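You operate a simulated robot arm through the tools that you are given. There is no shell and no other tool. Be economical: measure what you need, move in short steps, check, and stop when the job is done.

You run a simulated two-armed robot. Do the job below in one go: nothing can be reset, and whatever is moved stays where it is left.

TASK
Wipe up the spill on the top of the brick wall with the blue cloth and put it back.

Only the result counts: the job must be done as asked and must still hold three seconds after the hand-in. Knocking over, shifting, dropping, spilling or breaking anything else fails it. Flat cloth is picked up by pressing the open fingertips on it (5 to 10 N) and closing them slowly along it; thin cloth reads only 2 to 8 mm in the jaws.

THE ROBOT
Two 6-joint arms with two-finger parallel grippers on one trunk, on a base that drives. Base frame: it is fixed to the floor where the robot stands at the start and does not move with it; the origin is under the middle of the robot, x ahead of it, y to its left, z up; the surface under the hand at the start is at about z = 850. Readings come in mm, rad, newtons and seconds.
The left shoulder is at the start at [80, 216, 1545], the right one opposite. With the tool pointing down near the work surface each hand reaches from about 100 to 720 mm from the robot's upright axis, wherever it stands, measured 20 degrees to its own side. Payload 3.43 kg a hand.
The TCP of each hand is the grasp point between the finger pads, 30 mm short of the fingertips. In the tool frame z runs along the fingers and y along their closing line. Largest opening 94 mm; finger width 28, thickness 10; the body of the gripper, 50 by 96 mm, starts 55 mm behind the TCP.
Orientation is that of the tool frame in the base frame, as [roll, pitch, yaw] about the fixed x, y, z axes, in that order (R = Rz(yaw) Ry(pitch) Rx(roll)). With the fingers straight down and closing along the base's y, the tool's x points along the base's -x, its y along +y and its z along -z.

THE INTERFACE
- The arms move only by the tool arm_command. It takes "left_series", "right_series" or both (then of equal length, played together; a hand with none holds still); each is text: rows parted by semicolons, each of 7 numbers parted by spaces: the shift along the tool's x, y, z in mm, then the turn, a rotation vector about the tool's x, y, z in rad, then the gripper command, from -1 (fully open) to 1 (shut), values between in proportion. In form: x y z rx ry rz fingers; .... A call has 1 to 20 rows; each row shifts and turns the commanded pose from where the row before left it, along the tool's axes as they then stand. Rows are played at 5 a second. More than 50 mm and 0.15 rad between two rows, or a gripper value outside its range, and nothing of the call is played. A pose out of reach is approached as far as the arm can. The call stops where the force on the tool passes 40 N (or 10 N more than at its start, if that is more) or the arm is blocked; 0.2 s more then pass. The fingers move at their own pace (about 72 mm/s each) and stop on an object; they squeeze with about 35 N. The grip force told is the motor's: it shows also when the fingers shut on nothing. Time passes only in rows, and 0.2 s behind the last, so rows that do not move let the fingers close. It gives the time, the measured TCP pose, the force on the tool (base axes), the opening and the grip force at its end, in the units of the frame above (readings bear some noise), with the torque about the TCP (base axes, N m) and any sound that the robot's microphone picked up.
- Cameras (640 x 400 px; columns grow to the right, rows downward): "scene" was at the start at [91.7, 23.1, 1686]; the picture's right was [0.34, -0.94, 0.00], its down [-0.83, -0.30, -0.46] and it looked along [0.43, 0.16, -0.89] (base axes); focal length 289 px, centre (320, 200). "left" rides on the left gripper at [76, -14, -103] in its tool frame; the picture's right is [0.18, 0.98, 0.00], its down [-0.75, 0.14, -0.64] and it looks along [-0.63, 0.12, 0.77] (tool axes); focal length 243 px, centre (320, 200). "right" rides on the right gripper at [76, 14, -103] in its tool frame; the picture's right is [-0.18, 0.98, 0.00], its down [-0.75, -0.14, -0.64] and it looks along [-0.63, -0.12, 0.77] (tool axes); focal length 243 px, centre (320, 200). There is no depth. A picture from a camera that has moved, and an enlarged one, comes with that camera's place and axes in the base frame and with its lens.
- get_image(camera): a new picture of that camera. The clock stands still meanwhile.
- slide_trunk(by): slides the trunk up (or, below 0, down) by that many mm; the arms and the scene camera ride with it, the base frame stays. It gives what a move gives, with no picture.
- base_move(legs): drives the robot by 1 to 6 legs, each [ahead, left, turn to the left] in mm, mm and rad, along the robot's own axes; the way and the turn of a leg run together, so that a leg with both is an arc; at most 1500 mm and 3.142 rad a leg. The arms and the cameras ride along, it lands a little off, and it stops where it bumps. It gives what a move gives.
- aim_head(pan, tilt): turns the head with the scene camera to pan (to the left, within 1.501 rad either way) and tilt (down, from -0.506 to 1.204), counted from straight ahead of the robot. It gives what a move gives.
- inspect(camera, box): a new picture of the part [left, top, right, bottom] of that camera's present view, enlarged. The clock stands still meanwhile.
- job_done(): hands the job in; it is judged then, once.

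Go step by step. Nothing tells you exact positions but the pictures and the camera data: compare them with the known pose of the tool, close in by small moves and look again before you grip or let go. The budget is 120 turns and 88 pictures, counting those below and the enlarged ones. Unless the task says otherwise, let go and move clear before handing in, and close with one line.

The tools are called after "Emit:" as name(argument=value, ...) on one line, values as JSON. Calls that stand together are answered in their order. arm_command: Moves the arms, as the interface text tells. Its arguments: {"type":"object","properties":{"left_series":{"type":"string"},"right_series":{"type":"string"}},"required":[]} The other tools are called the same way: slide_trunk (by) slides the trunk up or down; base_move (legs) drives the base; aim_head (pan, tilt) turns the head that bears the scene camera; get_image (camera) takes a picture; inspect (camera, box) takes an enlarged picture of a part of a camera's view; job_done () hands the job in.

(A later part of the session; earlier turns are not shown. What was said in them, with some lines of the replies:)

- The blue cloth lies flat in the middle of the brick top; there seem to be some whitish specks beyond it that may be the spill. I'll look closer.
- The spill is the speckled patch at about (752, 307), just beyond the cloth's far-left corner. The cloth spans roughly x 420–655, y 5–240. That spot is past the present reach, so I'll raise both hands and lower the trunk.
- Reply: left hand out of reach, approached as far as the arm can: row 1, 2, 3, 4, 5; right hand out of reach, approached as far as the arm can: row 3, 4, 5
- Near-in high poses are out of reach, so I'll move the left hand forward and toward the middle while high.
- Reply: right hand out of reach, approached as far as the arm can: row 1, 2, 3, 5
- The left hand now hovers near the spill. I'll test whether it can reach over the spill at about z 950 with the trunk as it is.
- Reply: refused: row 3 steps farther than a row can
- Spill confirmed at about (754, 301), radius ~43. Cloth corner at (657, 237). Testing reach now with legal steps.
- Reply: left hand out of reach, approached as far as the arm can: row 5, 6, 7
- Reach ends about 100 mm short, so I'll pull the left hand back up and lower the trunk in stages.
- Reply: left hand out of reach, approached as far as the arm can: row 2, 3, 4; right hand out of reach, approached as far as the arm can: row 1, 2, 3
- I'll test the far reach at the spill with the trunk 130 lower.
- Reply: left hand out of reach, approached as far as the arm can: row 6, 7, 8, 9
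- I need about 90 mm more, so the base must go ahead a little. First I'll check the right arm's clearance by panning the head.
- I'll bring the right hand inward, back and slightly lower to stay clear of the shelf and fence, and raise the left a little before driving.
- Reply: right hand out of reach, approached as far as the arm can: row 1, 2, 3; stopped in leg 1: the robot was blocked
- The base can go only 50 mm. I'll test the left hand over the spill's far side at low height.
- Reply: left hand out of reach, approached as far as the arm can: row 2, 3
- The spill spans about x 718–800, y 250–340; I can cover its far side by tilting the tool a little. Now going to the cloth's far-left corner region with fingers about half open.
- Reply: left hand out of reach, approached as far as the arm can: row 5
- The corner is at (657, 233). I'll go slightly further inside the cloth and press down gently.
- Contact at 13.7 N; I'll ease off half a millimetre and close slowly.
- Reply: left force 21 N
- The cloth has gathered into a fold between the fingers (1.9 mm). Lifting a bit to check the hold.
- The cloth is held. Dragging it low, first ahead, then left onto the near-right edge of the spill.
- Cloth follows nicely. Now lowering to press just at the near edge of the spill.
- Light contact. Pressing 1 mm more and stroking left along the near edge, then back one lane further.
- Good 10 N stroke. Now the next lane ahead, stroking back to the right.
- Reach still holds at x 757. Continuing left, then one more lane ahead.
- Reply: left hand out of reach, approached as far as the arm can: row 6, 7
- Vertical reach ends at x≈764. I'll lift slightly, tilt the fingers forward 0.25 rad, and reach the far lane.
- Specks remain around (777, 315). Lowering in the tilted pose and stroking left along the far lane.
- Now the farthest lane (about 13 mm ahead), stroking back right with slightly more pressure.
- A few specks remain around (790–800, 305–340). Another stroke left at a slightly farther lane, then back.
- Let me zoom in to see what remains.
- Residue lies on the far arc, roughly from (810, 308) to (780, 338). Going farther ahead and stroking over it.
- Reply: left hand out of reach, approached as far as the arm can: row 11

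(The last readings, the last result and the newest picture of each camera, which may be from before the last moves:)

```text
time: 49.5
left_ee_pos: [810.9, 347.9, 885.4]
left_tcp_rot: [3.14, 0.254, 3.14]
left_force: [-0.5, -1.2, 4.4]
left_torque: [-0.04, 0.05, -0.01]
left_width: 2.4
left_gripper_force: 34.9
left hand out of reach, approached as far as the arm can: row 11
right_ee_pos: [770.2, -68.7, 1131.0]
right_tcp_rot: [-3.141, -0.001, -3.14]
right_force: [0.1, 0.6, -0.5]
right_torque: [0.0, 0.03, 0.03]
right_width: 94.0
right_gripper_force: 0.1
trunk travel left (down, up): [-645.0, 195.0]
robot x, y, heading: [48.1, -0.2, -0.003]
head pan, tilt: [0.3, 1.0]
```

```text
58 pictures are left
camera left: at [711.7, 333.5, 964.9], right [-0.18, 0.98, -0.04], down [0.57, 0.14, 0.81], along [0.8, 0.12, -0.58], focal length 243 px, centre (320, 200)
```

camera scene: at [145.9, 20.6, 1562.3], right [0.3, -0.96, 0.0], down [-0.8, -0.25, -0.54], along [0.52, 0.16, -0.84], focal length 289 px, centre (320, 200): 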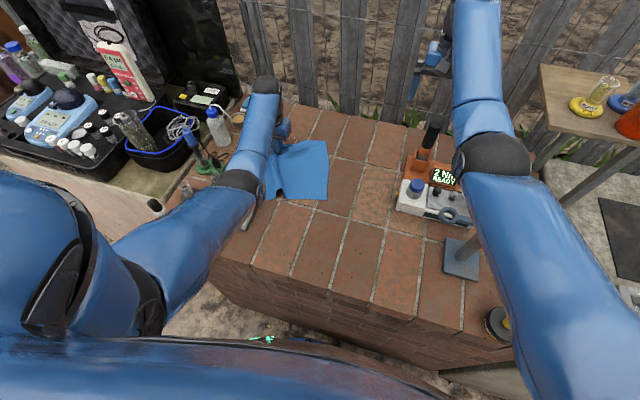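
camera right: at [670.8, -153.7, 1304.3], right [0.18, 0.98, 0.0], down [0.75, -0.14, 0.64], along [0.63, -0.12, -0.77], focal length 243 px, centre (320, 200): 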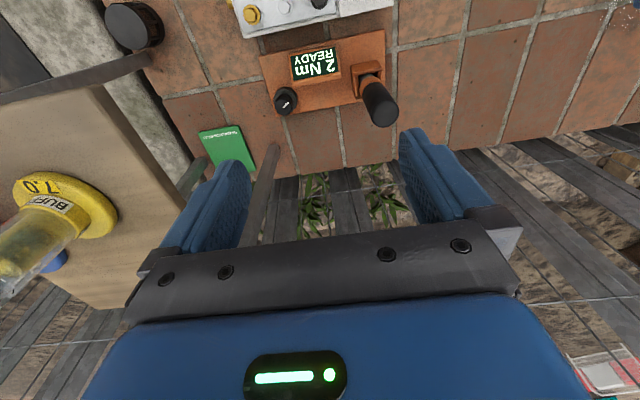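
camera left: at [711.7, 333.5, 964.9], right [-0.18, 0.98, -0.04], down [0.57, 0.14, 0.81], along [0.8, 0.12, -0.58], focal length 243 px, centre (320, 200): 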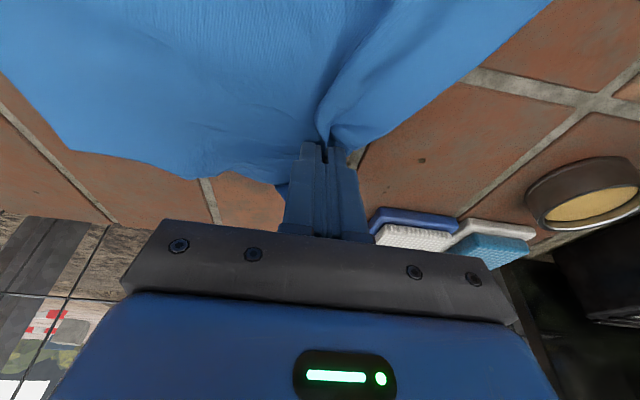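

Reached there. Now back to the right at about 805 and then 795 with more pressure, then check.

Emit:
arm_command(left_series="4 0 0 0 0 0 1;0 -10 0.3 0 0 0 1;0 -10 0 0 0 0 1;0 -10 0 0 0 0 1;0 -10 0 0 0 0 1;0 -10 0 0 0 0 1;0 -10 0 0 0 0 1;5 0 -1.2 0 0 0 1;4 0 -1 0 0 0 1;0 10 0.3 0 0 0 1;0 10 0 0 0 0 1;0 10 0 0 0 0 1;0 10 0 0 0 0 1;0 10 0 0 0 0 1;0 10 0 0 0 0 1;6 0 -1.5 0 0 0 1;6 0 -1.5 0 0 0 1;0 -10 0 0 0 0 1;0 -10 0 0 0 0 1;0 -10 0 0 0 0 1")

Emit:
arm_command(left_series="0 -10 0 0 0 0 1;0 -15 0 0 0 0 1;0 -15 0 0 0 0 1;0 -20 -2 0 0 0 1;0 -20 -4 0 0 0 1;0 -20 -5 0 0 0 1;0 -20 -5 0 0 0 1;0 0 0 0 0 0 1")

Emit:
get_image(camera="left")

Emit:
get_image(camera="scene")

```text
time: 53.7
left_ee_pos: [784.1, 316.6, 883.8]
left_tcp_rot: [3.138, 0.256, 3.141]
left_force: [0.1, 3.3, 8.3]
left_torque: [0.12, 0.04, 0.0]
left_width: 2.4
left_gripper_force: 35.3
right_ee_pos: [768.8, -67.3, 1130.7]
right_tcp_rot: [-3.141, 0.002, 3.141]
right_force: [-0.8, -0.8, 0.0]
right_torque: [-0.01, 0.01, 0.02]
right_width: 93.9
right_gripper_force: 0.1
trunk travel left (down, up): [-645.0, 195.0]
robot x, y, heading: [47.8, 0.4, -0.0]
head pan, tilt: [0.3, 1.0]
```

```text
time: 55.5
left_ee_pos: [783.3, 195.8, 898.3]
left_tcp_rot: [3.139, 0.254, -3.14]
left_force: [0.3, -0.2, -0.4]
left_torque: [0.02, -0.01, -0.01]
left_width: 2.3
left_gripper_force: 34.7
right_ee_pos: [771.0, -67.7, 1130.6]
right_tcp_rot: [-3.141, 0.001, 3.141]
right_force: [0.2, 0.6, 0.4]
right_torque: [0.0, 0.0, -0.02]
right_width: 93.8
right_gripper_force: 0.1
trunk travel left (down, up): [-645.0, 195.0]
robot x, y, heading: [50.1, -3.0, -0.001]
head pan, tilt: [0.3, 1.0]
```

```text
57 pictures are left
camera left: at [683.6, 181.4, 977.9], right [-0.18, 0.98, -0.04], down [0.57, 0.14, 0.81], along [0.8, 0.12, -0.58], focal length 243 px, centre (320, 200)
```

left: 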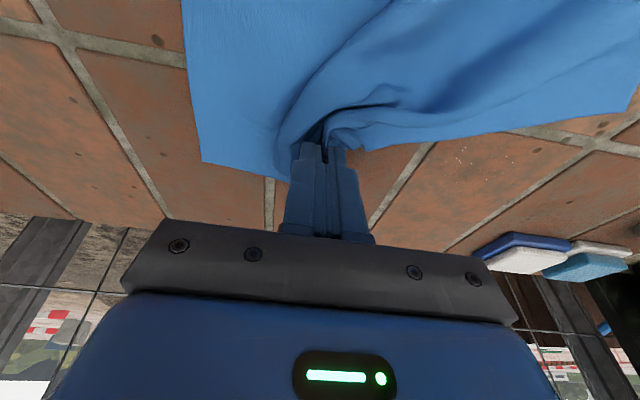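

```text
56 pictures are left
camera scene: at [147.9, 22.2, 1562.1], right [0.3, -0.96, 0.0], down [-0.8, -0.25, -0.54], along [0.52, 0.16, -0.84], focal length 289 px, centre (320, 200)
```

scene: 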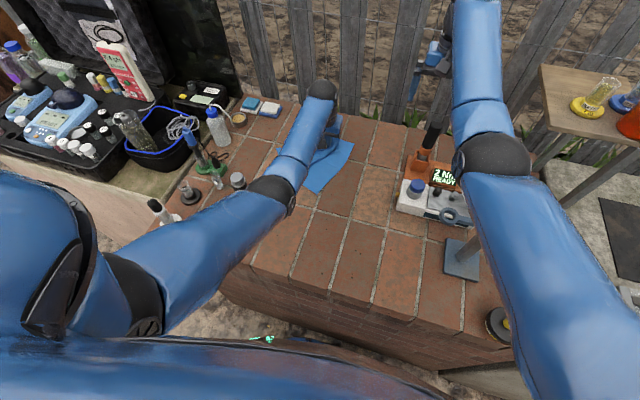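

Emit:
inspect(camera="left", box=[380, 100, 580, 225])

Emit:
inspect(camera="scene", box=[220, 90, 360, 178])

```text
3.20 times, centred on (480, 162) of left
camera zoom: at [683.6, 181.4, 977.9], right [-0.18, 0.98, -0.04], down [0.57, 0.14, 0.81], along [0.8, 0.12, -0.58], focal length 776 px, centre (-192, 320)
```

zoom: 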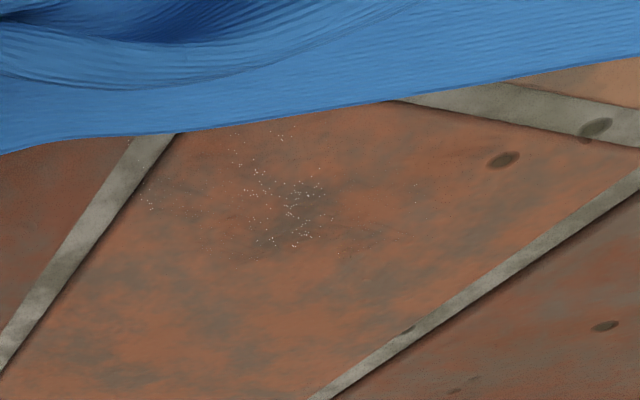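

```text
4.55 times, centred on (290, 134) of scene
camera zoom: at [147.9, 22.2, 1562.1], right [0.3, -0.96, 0.0], down [-0.8, -0.25, -0.54], along [0.52, 0.16, -0.84], focal length 1314 px, centre (456, 500)
```

zoom: 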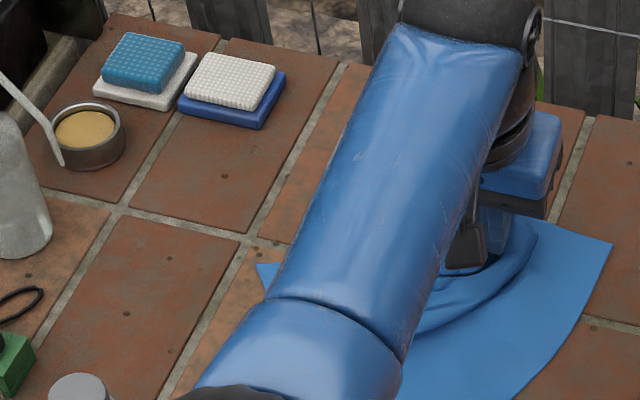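

Some specks remain around (788, 305), where the tilted strokes were too light. I'll go over them again with firmer pressure.

Emit:
arm_command(left_series="0 20 0 0 0 0 1;0 20 0 0 0 0 1;0 20 0 0 0 0 1;0 15 0 0 0 0 1;1.5 0 6 0 0 0 1;1.5 0 5 0 0 0 1;0.7 0 3 0 0 0 1;0.3 0 1.3 0 0 0 1;0 0 0 0 0 0 1")

```text
time: 57.5
left_ee_pos: [779.2, 270.9, 885.1]
left_tcp_rot: [3.141, 0.255, -3.141]
left_force: [0.3, -2.0, 9.1]
left_torque: [-0.04, 0.01, 0.03]
left_width: 2.2
left_gripper_force: 34.6
right_ee_pos: [770.1, -68.9, 1131.6]
right_tcp_rot: [-3.141, 0.002, -3.14]
right_force: [1.4, 0.6, 0.3]
right_torque: [-0.02, 0.01, -0.03]
right_width: 94.1
right_gripper_force: 0.0
trunk travel left (down, up): [-645.0, 195.0]
robot x, y, heading: [48.7, 1.9, -0.007]
head pan, tilt: [0.3, 1.0]
```

Emit:
arm_command(left_series="0.2 0 0.8 0 0 0 1;0 10 0 0 0 0 1;0 10 0 0 0 0 1;0 10 0 0 0 0 1;0 10 0 0 0 0 1;0 10 0.2 0 0 0 1;0 10 0.2 0 0 0 1;-7.7 0 2 0 0 0 1;0 -10 0 0 0 0 1;0 -10 0 0 0 0 1;0 -10 0 0 0 0 1;0 -10 0 0 0 0 1;0 -10 0 0 0 0 1;0 -10 0 0 0 0 1;0 0 0 0 0 0 1")

Emit:
arm_command(left_series="-7.7 0 2 0 0 0 1;0 10 0 0 0 0 1;0 10 0 0 0 0 1;0 10 0 0 0 0 1;0 10 0 0 0 0 1;0 10 0.2 0 0 0 1;0 10 0.2 0 0 0 1;-7.7 0 2 0 0 0 1;0 -10 0 0 0 0 1;0 -10 0 0 0 0 1;0 -10 0 0 0 0 1;0 -10 0 0 0 0 1;0 -10 0 0 0 0 1;0 -10 0 0 0 0 1;0 0 0 0 0 0 1")

Emit:
arm_command(left_series="0 -10 -2 0 0 0 1;0 -20 -4 0 0 0 1;0 -20 -4 0 0 0 1;0 -20 -4 0 0 0 1;0 -15 0 0 0 0 1;0 0 0 0 0 0 1")

Emit:
inspect(camera="left", box=[320, 50, 620, 237])

```text
time: 60.7
left_ee_pos: [786.9, 272.5, 884.1]
left_tcp_rot: [3.14, 0.257, 3.141]
left_force: [0.6, 7.5, 21.8]
left_torque: [0.28, 0.15, -0.02]
left_width: 2.3
left_gripper_force: 35.2
right_ee_pos: [767.9, -67.7, 1133.8]
right_tcp_rot: [3.141, 0.003, -3.141]
right_force: [0.5, 0.1, 0.2]
right_torque: [0.05, -0.02, 0.0]
right_width: 93.8
right_gripper_force: 0.1
trunk travel left (down, up): [-645.0, 195.0]
robot x, y, heading: [47.4, 1.5, -0.002]
head pan, tilt: [0.3, 1.0]
```

```text
time: 63.9
left_ee_pos: [802.8, 271.4, 885.0]
left_tcp_rot: [3.141, 0.259, -3.142]
left_force: [0.9, 7.2, 23.0]
left_torque: [0.3, 0.12, -0.03]
left_width: 2.1
left_gripper_force: 34.4
right_ee_pos: [769.1, -68.5, 1133.1]
right_tcp_rot: [3.141, 0.003, 3.142]
right_force: [-0.7, -0.2, -0.1]
right_torque: [0.01, 0.02, 0.01]
right_width: 94.0
right_gripper_force: 0.0
trunk travel left (down, up): [-645.0, 195.0]
robot x, y, heading: [51.4, -1.1, -0.005]
head pan, tilt: [0.3, 1.0]
```

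```text
time: 65.3
left_ee_pos: [801.9, 186.9, 895.5]
left_tcp_rot: [3.139, 0.254, 3.142]
left_force: [0.0, 0.7, 0.1]
left_torque: [0.0, 0.02, -0.02]
left_width: 2.2
left_gripper_force: 34.8
right_ee_pos: [771.1, -67.5, 1130.2]
right_tcp_rot: [-3.141, -0.001, 3.14]
right_force: [0.3, -0.2, 1.1]
right_torque: [0.0, 0.02, 0.01]
right_width: 93.9
right_gripper_force: 0.0
trunk travel left (down, up): [-645.0, 195.0]
robot x, y, heading: [49.2, -3.0, -0.002]
head pan, tilt: [0.3, 1.0]
```

```text
2.13 times, centred on (470, 144) of left
camera zoom: at [703.7, 173.3, 975.6], right [-0.18, 0.98, -0.04], down [0.57, 0.14, 0.81], along [0.8, 0.12, -0.58], focal length 518 px, centre (0, 320)
```

zoom: 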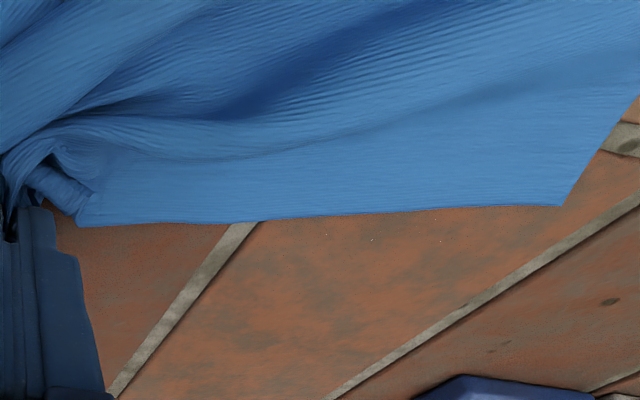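

Nearly clean. I'll lift the cloth, straighten the tool and move right to view the whole spill area.

Emit:
arm_command(left_series="0 -15 -20 0 0 0 1;0 -15 -20 0 0 0 1;0 -15 -20 0 0.1 0 1;0 -15 -20 0 0.1 0 1;10 -15 -20 0 0.055 0 1;10 -10 -20 0 0 0 1;10 -10 -20 0 0 0 1;0 0 0 0 0 0 1")

Emit:
get_image(camera="left")

Emit:
get_image(camera="scene")

```text
time: 67.1
left_ee_pos: [751.9, 90.6, 1028.8]
left_tcp_rot: [3.139, -0.001, -3.14]
left_force: [0.4, 0.2, 0.2]
left_torque: [0.03, 0.02, -0.01]
left_width: 2.3
left_gripper_force: 35.1
right_ee_pos: [770.9, -67.8, 1130.4]
right_tcp_rot: [3.141, 0.001, 3.141]
right_force: [0.4, -0.1, -0.4]
right_torque: [-0.02, -0.02, 0.03]
right_width: 94.0
right_gripper_force: 0.0
trunk travel left (down, up): [-645.0, 195.0]
robot x, y, heading: [49.9, -0.2, -0.001]
head pan, tilt: [0.3, 1.0]
```

```text
52 pictures are left
camera left: at [677.0, 77.0, 1133.0], right [-0.19, 0.98, 0.0], down [0.75, 0.14, 0.64], along [0.63, 0.12, -0.77], focal length 243 px, centre (320, 200)
```

left: 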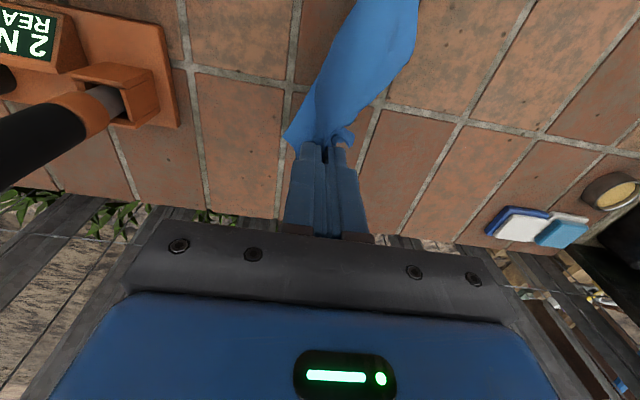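

```text
51 pictures are left
camera scene: at [147.6, 22.0, 1562.2], right [0.3, -0.96, 0.0], down [-0.8, -0.25, -0.54], along [0.52, 0.16, -0.84], focal length 289 px, centre (320, 200)
```

scene: 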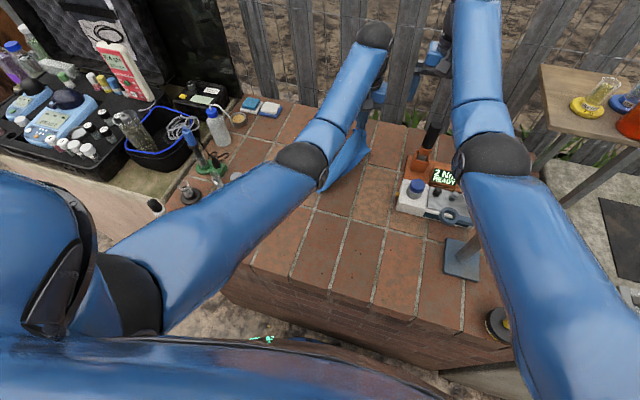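

Emit:
inspect(camera="left", box=[390, 80, 566, 190])

Emit:
inspect(camera="scene", box=[240, 100, 352, 170])

```text
3.64 times, centred on (478, 135) of left
camera zoom: at [677.0, 77.0, 1133.0], right [-0.19, 0.98, 0.0], down [0.75, 0.14, 0.64], along [0.63, 0.12, -0.77], focal length 882 px, centre (-254, 436)
```

zoom: 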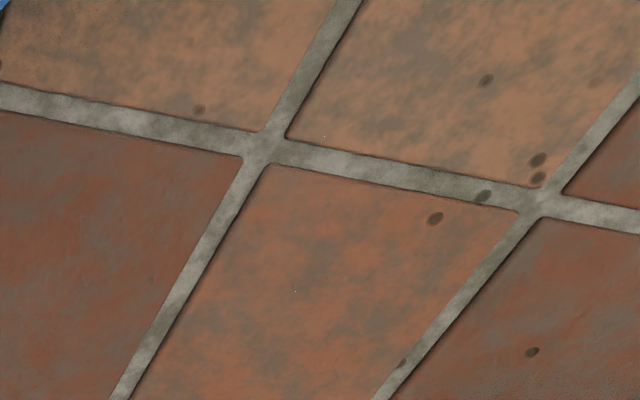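

```text
5.71 times, centred on (296, 135) of scene
camera zoom: at [147.6, 22.0, 1562.2], right [0.3, -0.96, 0.0], down [-0.8, -0.25, -0.54], along [0.52, 0.16, -0.84], focal length 1652 px, centre (457, 571)
```

zoom: 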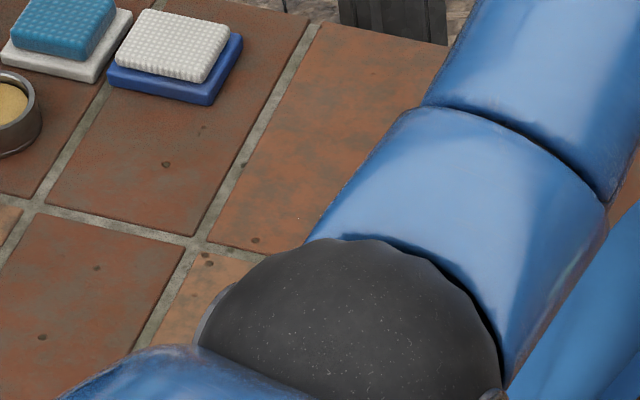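

Only two isolated specks remain, at about (749, 281) and (803, 306). One quick extra pass to catch them.

Emit:
arm_command(left_series="0 25 20 0 0 0 1;0 25 20 0 0 0 1;0 25 20 0 0 0 1;0 25 20 0 0 0 1;0 25 20 0 0 0 1;0 25 20 0 0 0 1;0 15 20 0 0 0 1;0 0 5 0 0 0 1;0 0 2 0 0 0 1;0 0 0 0 0 0 1")

```text
time: 69.3
left_ee_pos: [754.0, 258.6, 886.1]
left_tcp_rot: [3.141, -0.003, -3.14]
left_force: [0.0, -0.4, 0.4]
left_torque: [-0.02, -0.02, 0.0]
left_width: 2.3
left_gripper_force: 34.7
right_ee_pos: [771.1, -67.4, 1131.1]
right_tcp_rot: [-3.142, -0.001, -3.14]
right_force: [-0.3, 0.3, -0.6]
right_torque: [0.0, -0.02, -0.02]
right_width: 93.5
right_gripper_force: 0.0
trunk travel left (down, up): [-645.0, 195.0]
robot x, y, heading: [51.8, -2.9, -0.001]
head pan, tilt: [0.3, 1.0]
```

Emit:
arm_command(left_series="3 0 3 0 0 0 1;0 0 2.3 0 0 0 1;0 10 0 0 0 0 1;0 10 0 0 0 0 1;0 10 0 0 0 0 1;0 10 0 0 0 0 1;0 10 0 0 0 0 1;0 -10 0 0 0 0 1;0 -10 0 0 0 0 1;0 -10 0 0 0 0 1;0 -10 0 0 0 0 1;0 0 0 0 0 0 1")

Emit:
arm_command(left_series="0 0 -8 0 0 0 1;0 0 -4 0 -0.1 0 1;0 0 0 0 -0.1 0 1;0 0 0 0 -0.055 0 1;-15 0 4 0 0 0 1;-15 0 4 0 0 0 1;-15 0 4 0 0 0 1;-9 0 3 0 0 0 1;0 0 0 0 0 0 1")

```text
time: 71.9
left_ee_pos: [746.9, 266.5, 882.7]
left_tcp_rot: [3.138, 0.006, -3.14]
left_force: [-0.1, 8.1, 29.0]
left_torque: [0.26, 0.1, -0.02]
left_width: 2.1
left_gripper_force: 34.6
right_ee_pos: [766.9, -67.8, 1133.2]
right_tcp_rot: [-3.139, 0.004, -3.142]
right_force: [-0.6, 0.2, 1.0]
right_torque: [0.01, -0.01, -0.02]
right_width: 94.0
right_gripper_force: 0.1
trunk travel left (down, up): [-645.0, 195.0]
robot x, y, heading: [49.2, -1.3, -0.004]
head pan, tilt: [0.3, 1.0]
```

```text
time: 73.9
left_ee_pos: [805.0, 267.6, 890.4]
left_tcp_rot: [3.139, 0.254, 3.14]
left_force: [-0.3, 0.5, -0.1]
left_torque: [0.0, 0.04, 0.02]
left_width: 2.6
left_gripper_force: 34.9
right_ee_pos: [771.3, -67.4, 1129.6]
right_tcp_rot: [-3.139, 0.0, 3.141]
right_force: [0.3, 0.7, 1.1]
right_torque: [-0.03, -0.01, 0.04]
right_width: 94.0
right_gripper_force: 0.2
trunk travel left (down, up): [-645.0, 195.0]
robot x, y, heading: [49.3, 1.0, -0.008]
head pan, tilt: [0.3, 1.0]
```

Emit:
arm_command(left_series="-2 10 3 0 0 0 1;0.5 0 3 0 0 0 1;0.2 0 1.5 0 0 0 1;0 10 0 0 0 0 1;0 10 0 0 0 0 1;0 10 0 0 0 0 1;0 10 0 0 0 0 1;0 10 0 0 0 0 1;-5 0 1.3 0 0 0 1;0 -10 0 0 0 0 1;0 -10 0 0 0 0 1;0 -10 0 0 0 0 1;0 -10 0 0 0 0 1;0 -10 0 0 0 0 1;0 -10 -2 0 0 0 1;0 -15 -8 0 0 0 1;0 -20 -15 0 0 0 1;0 -20 -15 0 0 0 1;0 0 0 0 0 0 1")

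Emit:
arm_command(left_series="0 -15 -20 0 0 0 1;0 -15 -20 0 0.1 0 1;0 -15 -20 0 0.1 0 1;10 -15 -20 0 0.055 0 1;10 -15 -20 0 0 0 1;10 -10 -20 0 0 0 1;0 0 0 0 0 0 1")

Emit:
get_image(camera="left")

Emit:
inspect(camera="left", box=[390, 80, 566, 190])

```text
time: 77.9
left_ee_pos: [803.8, 212.5, 923.0]
left_tcp_rot: [3.139, 0.253, -3.141]
left_force: [0.3, 0.5, 0.1]
left_torque: [0.03, -0.04, -0.02]
left_width: 2.3
left_gripper_force: 34.7
right_ee_pos: [772.4, -67.8, 1130.7]
right_tcp_rot: [-3.14, 0.0, -3.14]
right_force: [-0.8, 0.5, -0.5]
right_torque: [0.05, 0.01, -0.01]
right_width: 94.3
right_gripper_force: 0.0
trunk travel left (down, up): [-645.0, 195.0]
robot x, y, heading: [47.7, 2.1, -0.001]
head pan, tilt: [0.3, 1.0]
```

```text
time: 79.5
left_ee_pos: [757.8, 127.6, 1042.3]
left_tcp_rot: [3.139, -0.004, -3.141]
left_force: [0.1, 0.1, 0.1]
left_torque: [0.01, -0.04, -0.01]
left_width: 2.2
left_gripper_force: 34.9
right_ee_pos: [771.7, -68.2, 1131.3]
right_tcp_rot: [-3.141, -0.001, 3.141]
right_force: [-0.2, 0.0, 0.7]
right_torque: [-0.01, 0.01, 0.0]
right_width: 93.7
right_gripper_force: 0.1
trunk travel left (down, up): [-645.0, 195.0]
robot x, y, heading: [45.1, 1.2, -0.001]
head pan, tilt: [0.3, 1.0]
```

```text
48 pictures are left
camera left: at [683.5, 113.7, 1143.9], right [-0.19, 0.98, 0.0], down [0.76, 0.14, 0.64], along [0.63, 0.12, -0.77], focal length 243 px, centre (320, 200)
```

left: 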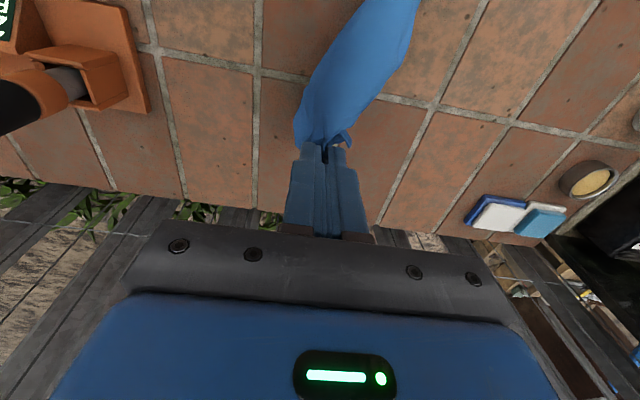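

```text
3.64 times, centred on (478, 135) of left
camera zoom: at [683.5, 113.7, 1143.9], right [-0.19, 0.98, 0.0], down [0.76, 0.14, 0.64], along [0.63, 0.12, -0.77], focal length 882 px, centre (-254, 436)
```

zoom: 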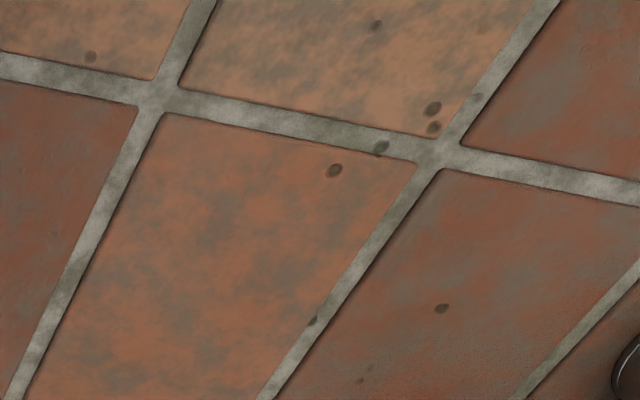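

The surface is clean. Now to return the cloth: raise the trunk, back off a little so the hand can get in close, then lay it back out diagonally over its old place.

Emit:
slide_trunk(by=150)

Emit:
base_move(legs=[[-95, 0, 0]])

Emit:
get_image(camera="scene")

```text
time: 81.2
left_ee_pos: [758.8, 127.2, 1191.8]
left_tcp_rot: [3.14, -0.003, -3.139]
left_force: [-0.1, 0.0, 0.7]
left_torque: [0.01, -0.01, -0.01]
left_width: 2.4
left_gripper_force: 34.8
right_ee_pos: [771.0, -68.5, 1280.6]
right_tcp_rot: [3.141, 0.0, 3.14]
right_force: [-0.8, 0.1, -0.6]
right_torque: [0.0, -0.01, 0.0]
right_width: 94.0
right_gripper_force: 0.1
trunk travel left (down, up): [-795.0, 45.0]
robot x, y, heading: [49.4, -1.3, -0.003]
head pan, tilt: [0.3, 1.0]
```

```text
time: 82.4
left_ee_pos: [673.4, 127.3, 1184.3]
left_tcp_rot: [3.139, -0.01, -3.141]
left_force: [0.3, 0.7, -0.6]
left_torque: [0.0, 0.08, 0.01]
left_width: 2.3
left_gripper_force: 34.8
right_ee_pos: [685.8, -67.6, 1272.9]
right_tcp_rot: [-3.14, -0.009, -3.139]
right_force: [0.4, -0.2, -1.3]
right_torque: [-0.01, 0.11, -0.03]
right_width: 94.0
right_gripper_force: 0.0
trunk travel left (down, up): [-795.0, 45.0]
robot x, y, heading: [-45.7, 2.8, 0.003]
head pan, tilt: [0.3, 1.0]
```

```text
46 pictures are left
camera scene: at [66.2, 22.0, 1710.9], right [0.3, -0.95, 0.0], down [-0.81, -0.25, -0.53], along [0.51, 0.16, -0.85], focal length 289 px, centre (320, 200)
```

scene: 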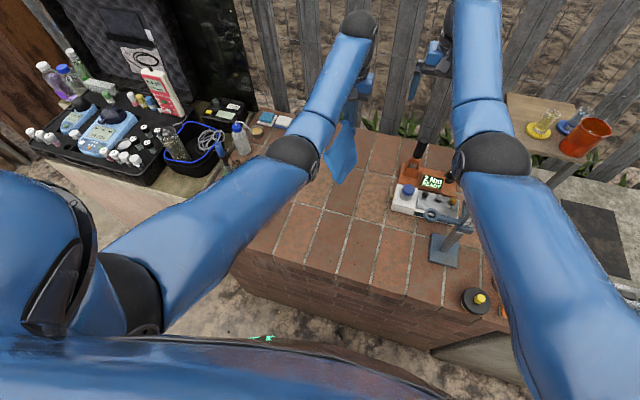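

Cloth hangs free. Moving the hand back toward the near-right part of the cloth's old place.

Emit:
arm_command(left_series="10 -12 30 0 0 0 1;15 -12 30 0 0 0 1;20 -12 30 0 0 0 1;30 -12 20 0 0 0 1;30 -12 10 0 0 0 1;30 -12 5 0 0 0 1;30 -12 0 0 0 0 1;30 -12 0 0 0 0 1;30 0 0 0 0 0 1;0 0 0 0 0 0 1")

Emit:
get_image(camera="scene")

Emit:
get_image(camera="left")

```text
time: 84.6
left_ee_pos: [455.2, 24.4, 1033.3]
left_tcp_rot: [-3.141, 0.002, -3.14]
left_force: [-0.3, -0.5, 0.4]
left_torque: [0.01, 0.0, 0.03]
left_width: 2.3
left_gripper_force: 34.9
left hand out of reach, approached as far as the arm can: row 7, 8, 9
right_ee_pos: [676.1, -68.2, 1280.1]
right_tcp_rot: [3.141, 0.0, -3.139]
right_force: [0.3, -0.5, -0.1]
right_torque: [-0.01, 0.01, 0.01]
right_width: 94.0
right_gripper_force: 0.0
trunk travel left (down, up): [-795.0, 45.0]
robot x, y, heading: [-48.2, -1.9, -0.001]
head pan, tilt: [0.3, 1.0]
```

```text
45 pictures are left
camera scene: at [51.8, 22.4, 1712.1], right [0.3, -0.95, 0.0], down [-0.8, -0.25, -0.54], along [0.52, 0.16, -0.84], focal length 289 px, centre (320, 200)
```

scene: 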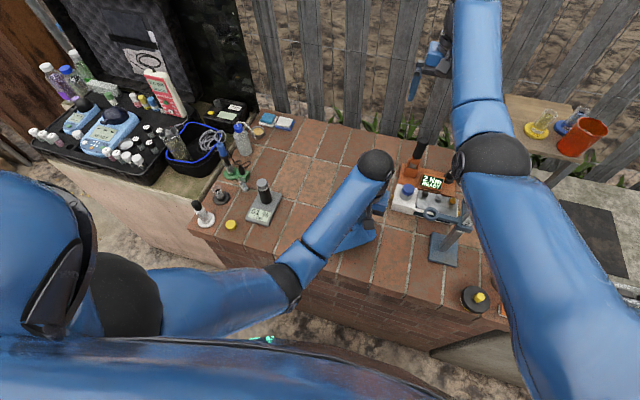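

```text
44 pictures are left
camera left: at [379.0, 10.5, 1135.1], right [-0.19, 0.98, 0.0], down [0.75, 0.14, 0.64], along [0.63, 0.12, -0.77], focal length 243 px, centre (320, 200)
```

left: 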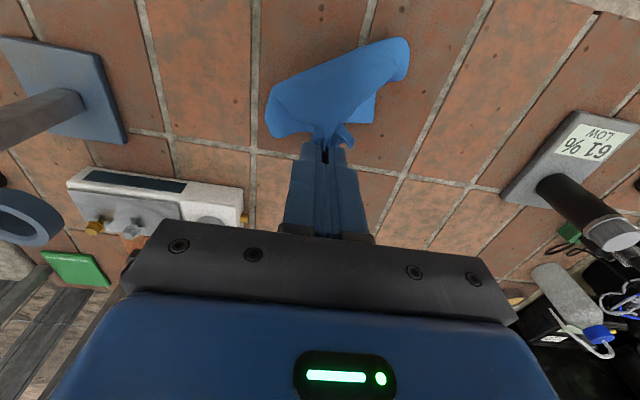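

Tail touches down near the old near-right corner. Now laying it out: moving ahead-left while lowering to the original grip spot (614, 190).

Emit:
arm_command(left_series="-13 14 12 0 0 0 1;-13 14 12 0 0 0 1;-13 14 12 0 0 0 1;-13 14 12 0 0 0 1;-13 14 12 0 0 0 1;-13 14 12 0 0 0 1;-13 14 12 0 0 0 1;-13 14 12 0 0 0 1;-13 14 12 0 0 0 1;-13 14 12 0 0 0 1;-13 14 12 0 0 0 1;-13 10 6 0 0 0 1;-3 2 4 0 0 0 1;0 0 0 0 0 0 1")

Emit:
get_image(camera="scene")

Emit:
get_image(camera="left")

```text
time: 87.6
left_ee_pos: [610.9, 190.0, 893.7]
left_tcp_rot: [3.14, -0.001, -3.14]
left_force: [-0.1, 0.0, -0.7]
left_torque: [0.0, 0.04, -0.03]
left_width: 2.4
left_gripper_force: 35.5
left hand out of reach, approached as far as the arm can: row 13
right_ee_pos: [674.3, -67.6, 1280.7]
right_tcp_rot: [-3.14, 0.0, -3.14]
right_force: [-0.3, -1.3, 0.1]
right_torque: [0.01, 0.01, -0.02]
right_width: 94.2
right_gripper_force: 0.1
trunk travel left (down, up): [-795.0, 45.0]
robot x, y, heading: [-44.8, -3.8, -0.001]
head pan, tilt: [0.3, 1.0]
```

```text
43 pictures are left
camera scene: at [50.6, 22.1, 1712.2], right [0.3, -0.95, 0.0], down [-0.8, -0.25, -0.54], along [0.52, 0.16, -0.84], focal length 289 px, centre (320, 200)
```

scene: 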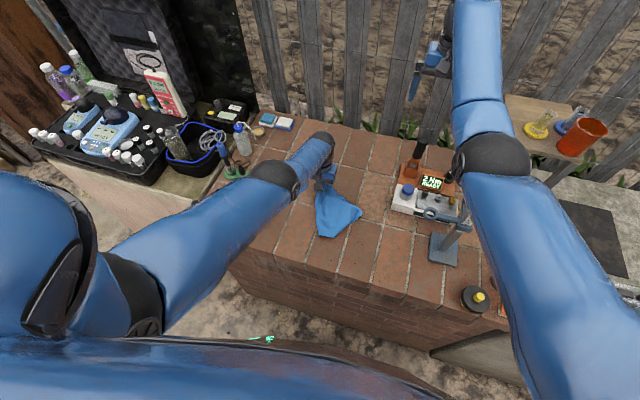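

```text
42 pictures are left
camera left: at [534.8, 177.0, 996.9], right [-0.19, 0.98, 0.0], down [0.75, 0.14, 0.64], along [0.63, 0.12, -0.77], focal length 243 px, centre (320, 200)
```

left: 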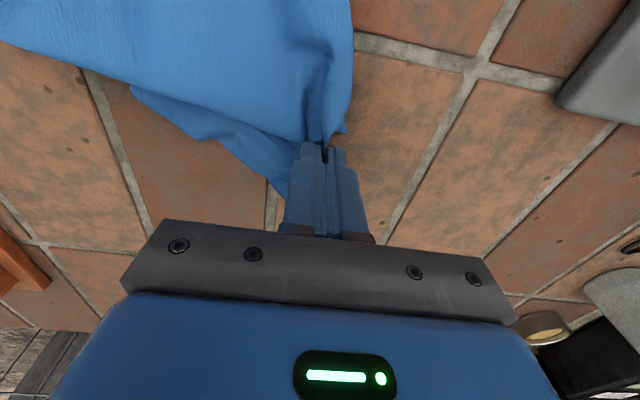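

Cloth is laid roughly but folded on the right side. Let me zoom.

Emit:
inspect(camera="scene", box=[270, 150, 430, 250])

```text
4.00 times, centred on (350, 200) of scene
camera zoom: at [50.6, 22.1, 1712.2], right [0.3, -0.95, 0.0], down [-0.8, -0.25, -0.54], along [0.52, 0.16, -0.84], focal length 1156 px, centre (200, 200)
```

zoom: 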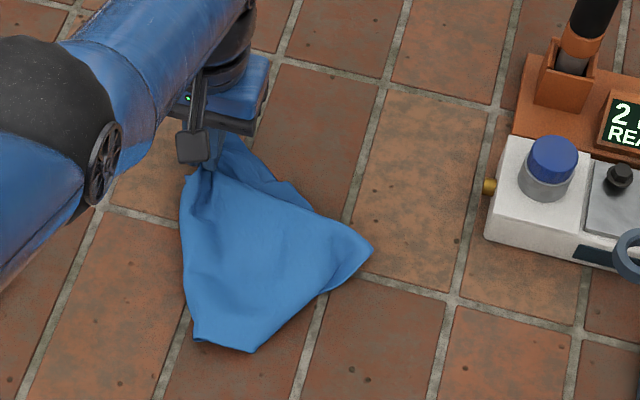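

The cloth's middle is at about (543, 111), very near its original middle (537, 122). Lowering the last bit with the trunk, then releasing.

Emit:
slide_trunk(by=-10)

Emit:
arm_command(left_series="0 0 0 0 0 0 0.8;0 0 0 0 0 0 0.6;0 0 0 0 0 0 0.4;0 0 -5 0 0 0 0.4;0 0 -10 0 0 0 0.4;0 0 -20 0 0 0 0.4;0 0 -30 0 0 0 0.4;-15 25 -30 0 0 0 0.4;-15 25 -10 0 0 0 0.4;0 0 0 0 0 0 0.4")

Emit:
get_image(camera="left")

Emit:
inspect(camera="scene", box=[270, 150, 430, 250])

```text
time: 88.2
left_ee_pos: [610.7, 190.8, 883.6]
left_tcp_rot: [3.139, -0.001, -3.141]
left_force: [0.3, -0.9, 1.7]
left_torque: [0.02, -0.02, 0.02]
left_width: 2.2
left_gripper_force: 35.6
right_ee_pos: [675.8, -67.8, 1269.3]
right_tcp_rot: [-3.141, -0.002, -3.14]
right_force: [0.4, 0.3, 0.4]
right_torque: [0.0, 0.01, 0.01]
right_width: 93.9
right_gripper_force: 0.1
trunk travel left (down, up): [-785.0, 55.0]
robot x, y, heading: [-46.5, 2.1, 0.001]
head pan, tilt: [0.3, 1.0]
```

```text
time: 90.4
left_ee_pos: [640.0, 239.9, 991.7]
left_tcp_rot: [3.141, -0.001, -3.139]
left_force: [-0.2, 0.7, -0.9]
left_torque: [-0.01, -0.01, -0.02]
left_width: 28.0
left_gripper_force: 0.2
right_ee_pos: [675.5, -66.8, 1270.4]
right_tcp_rot: [-3.141, 0.002, -3.139]
right_force: [-0.1, 0.9, 0.0]
right_torque: [0.0, 0.01, -0.02]
right_width: 94.1
right_gripper_force: 0.0
trunk travel left (down, up): [-785.0, 55.0]
robot x, y, heading: [-50.6, 0.8, 0.002]
head pan, tilt: [0.3, 1.0]
```

```text
40 pictures are left
camera left: at [565.8, 225.9, 1094.7], right [-0.19, 0.98, 0.0], down [0.75, 0.14, 0.64], along [0.63, 0.12, -0.77], focal length 243 px, centre (320, 200)
```

left: 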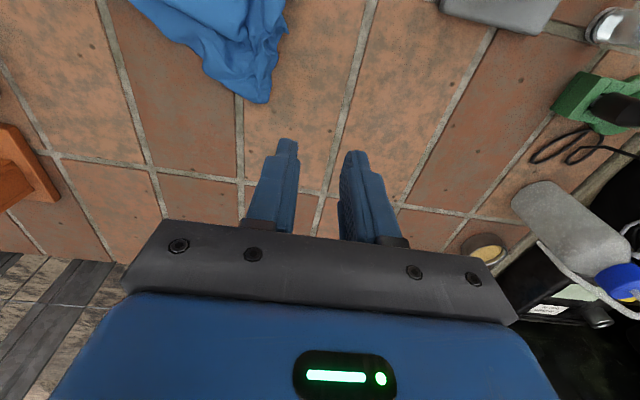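

```text
4.00 times, centred on (350, 200) of scene
camera zoom: at [51.4, 21.7, 1702.2], right [0.3, -0.95, 0.0], down [-0.8, -0.25, -0.54], along [0.52, 0.16, -0.84], focal length 1156 px, centre (200, 200)
```

zoom: 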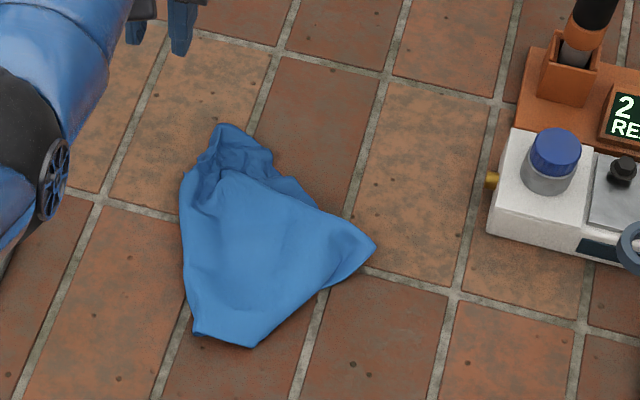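

Released; the cloth sits within its old place but is bunched. I'll look at it from close above to see which corners can be pulled out.

Emit:
arm_command(left_series="10 -15 -10 0 0 0 0.4;15 -20 -5 0 0 0 0.4;20 -20 0 0 0 0 0.4;20 -20 0 0 0 0 0.4;20 -15 0 0 0 0 0.4;15 0 0 0 0 0 0.4;0 0 0 0 0 0 0.4")

Emit:
get_image(camera="left")

```text
time: 92.0
left_ee_pos: [542.1, 150.8, 1004.2]
left_tcp_rot: [3.139, -0.002, -3.138]
left_force: [0.2, 0.4, -0.5]
left_torque: [0.01, -0.04, -0.05]
left_width: 28.2
left_gripper_force: 0.0
right_ee_pos: [675.2, -67.6, 1269.9]
right_tcp_rot: [-3.142, 0.0, -3.139]
right_force: [-0.1, -0.1, -0.1]
right_torque: [0.0, 0.0, 0.01]
right_width: 94.0
right_gripper_force: 0.1
trunk travel left (down, up): [-785.0, 55.0]
robot x, y, heading: [-46.4, 1.3, -0.003]
head pan, tilt: [0.3, 1.0]
```

```text
38 pictures are left
camera left: at [466.2, 137.2, 1106.5], right [-0.19, 0.98, 0.0], down [0.75, 0.14, 0.64], along [0.63, 0.12, -0.77], focal length 243 px, centre (320, 200)
```

left: 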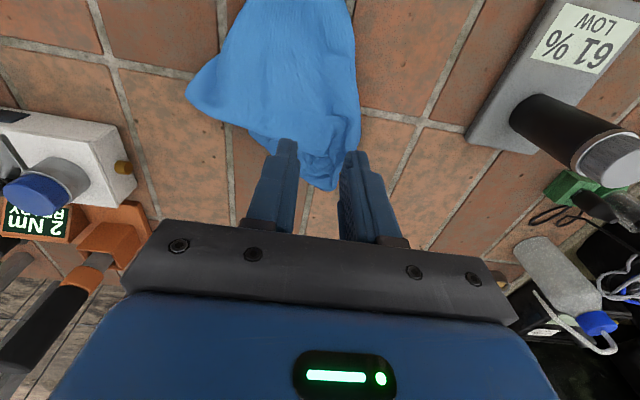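

Emit:
inspect(camera="left", box=[140, 0, 460, 200])

Emit:
inspect(camera="scene", box=[290, 150, 410, 225])

```text
2.00 times, centred on (300, 100) of left
camera zoom: at [466.2, 137.2, 1106.5], right [-0.19, 0.98, 0.0], down [0.75, 0.14, 0.64], along [0.63, 0.12, -0.77], focal length 485 px, centre (360, 400)
```

zoom: 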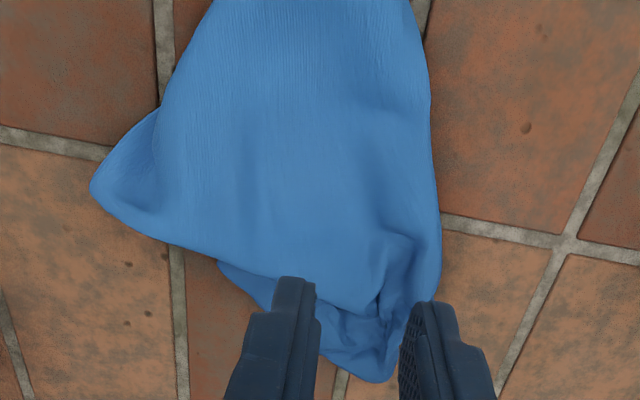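

```text
5.33 times, centred on (350, 188) of scene
camera zoom: at [51.4, 22.3, 1702.2], right [0.3, -0.95, 0.0], down [-0.8, -0.25, -0.54], along [0.52, 0.16, -0.84], focal length 1542 px, centre (160, 267)
```

zoom: 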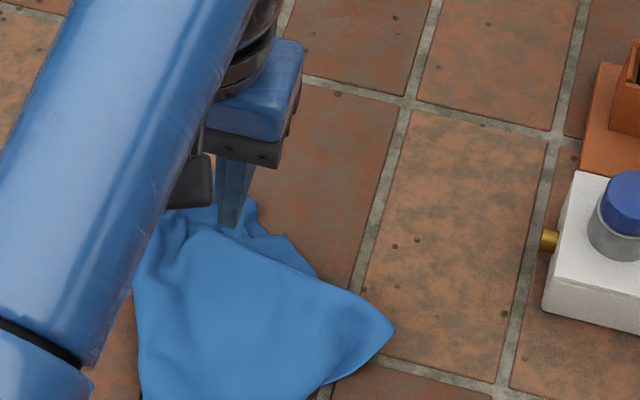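

The cloth lies back on its place, centred within about 2 cm of where it was. I'll move the hand clear and take a last look.

Emit:
arm_command(left_series="-20 20 -15 0 0 0 0;-20 30 -10 0 0 0 0;0 35 0 0 0 0 0;0 35 0 0 0 0 0;0 35 0 0 0 0 0;0 35 0 0 0 0 0;0 0 0 0 0 0 0;0 0 0 0 0 0 0")

Emit:
get_image(camera="scene")

Emit:
inspect(camera="scene", box=[250, 110, 410, 245])

```text
time: 93.8
left_ee_pos: [582.0, 339.4, 1027.4]
left_tcp_rot: [3.14, -0.002, -3.139]
left_force: [-0.4, 0.2, 0.1]
left_torque: [0.03, 0.0, -0.02]
left_width: 47.0
left_gripper_force: 0.1
right_ee_pos: [675.1, -67.8, 1270.6]
right_tcp_rot: [-3.141, 0.001, -3.14]
right_force: [-0.2, -0.8, -0.1]
right_torque: [0.02, 0.0, -0.02]
right_width: 93.9
right_gripper_force: 0.0
trunk travel left (down, up): [-785.0, 55.0]
robot x, y, heading: [-48.0, -2.8, 0.004]
head pan, tilt: [0.3, 1.0]
```

```text
35 pictures are left
camera scene: at [51.3, 21.2, 1702.2], right [0.3, -0.95, 0.0], down [-0.8, -0.25, -0.54], along [0.52, 0.16, -0.84], focal length 289 px, centre (320, 200)
```

scene: 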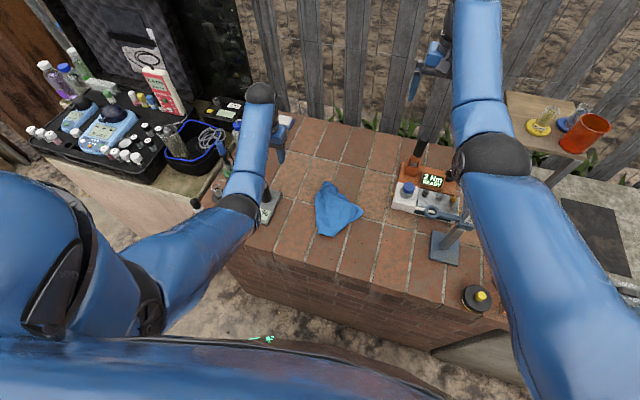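

```text
2.96 times, centred on (330, 178) of scene
camera zoom: at [51.3, 21.2, 1702.2], right [0.3, -0.95, 0.0], down [-0.8, -0.25, -0.54], along [0.52, 0.16, -0.84], focal length 856 px, centre (290, 267)
```

zoom: 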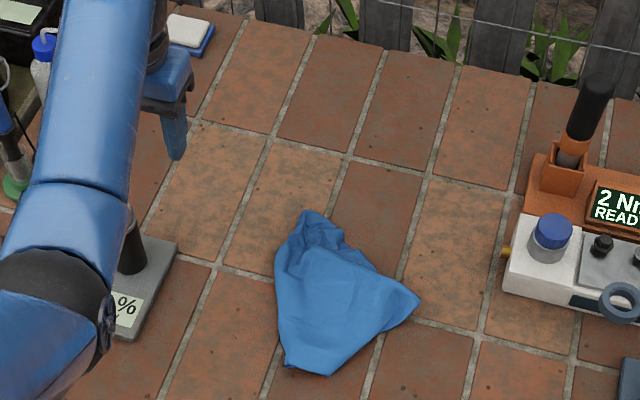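

The spill area is clean, the cloth is back on its place, nothing else was moved, and both hands are clear. Handing in.

Emit:
job_done()

```text
The job is handed in.
```

I wiped up the spill, and the final pictures show no specks left. The blue cloth is back within about 2 cm of where it started, but it lies bunched rather than flat.
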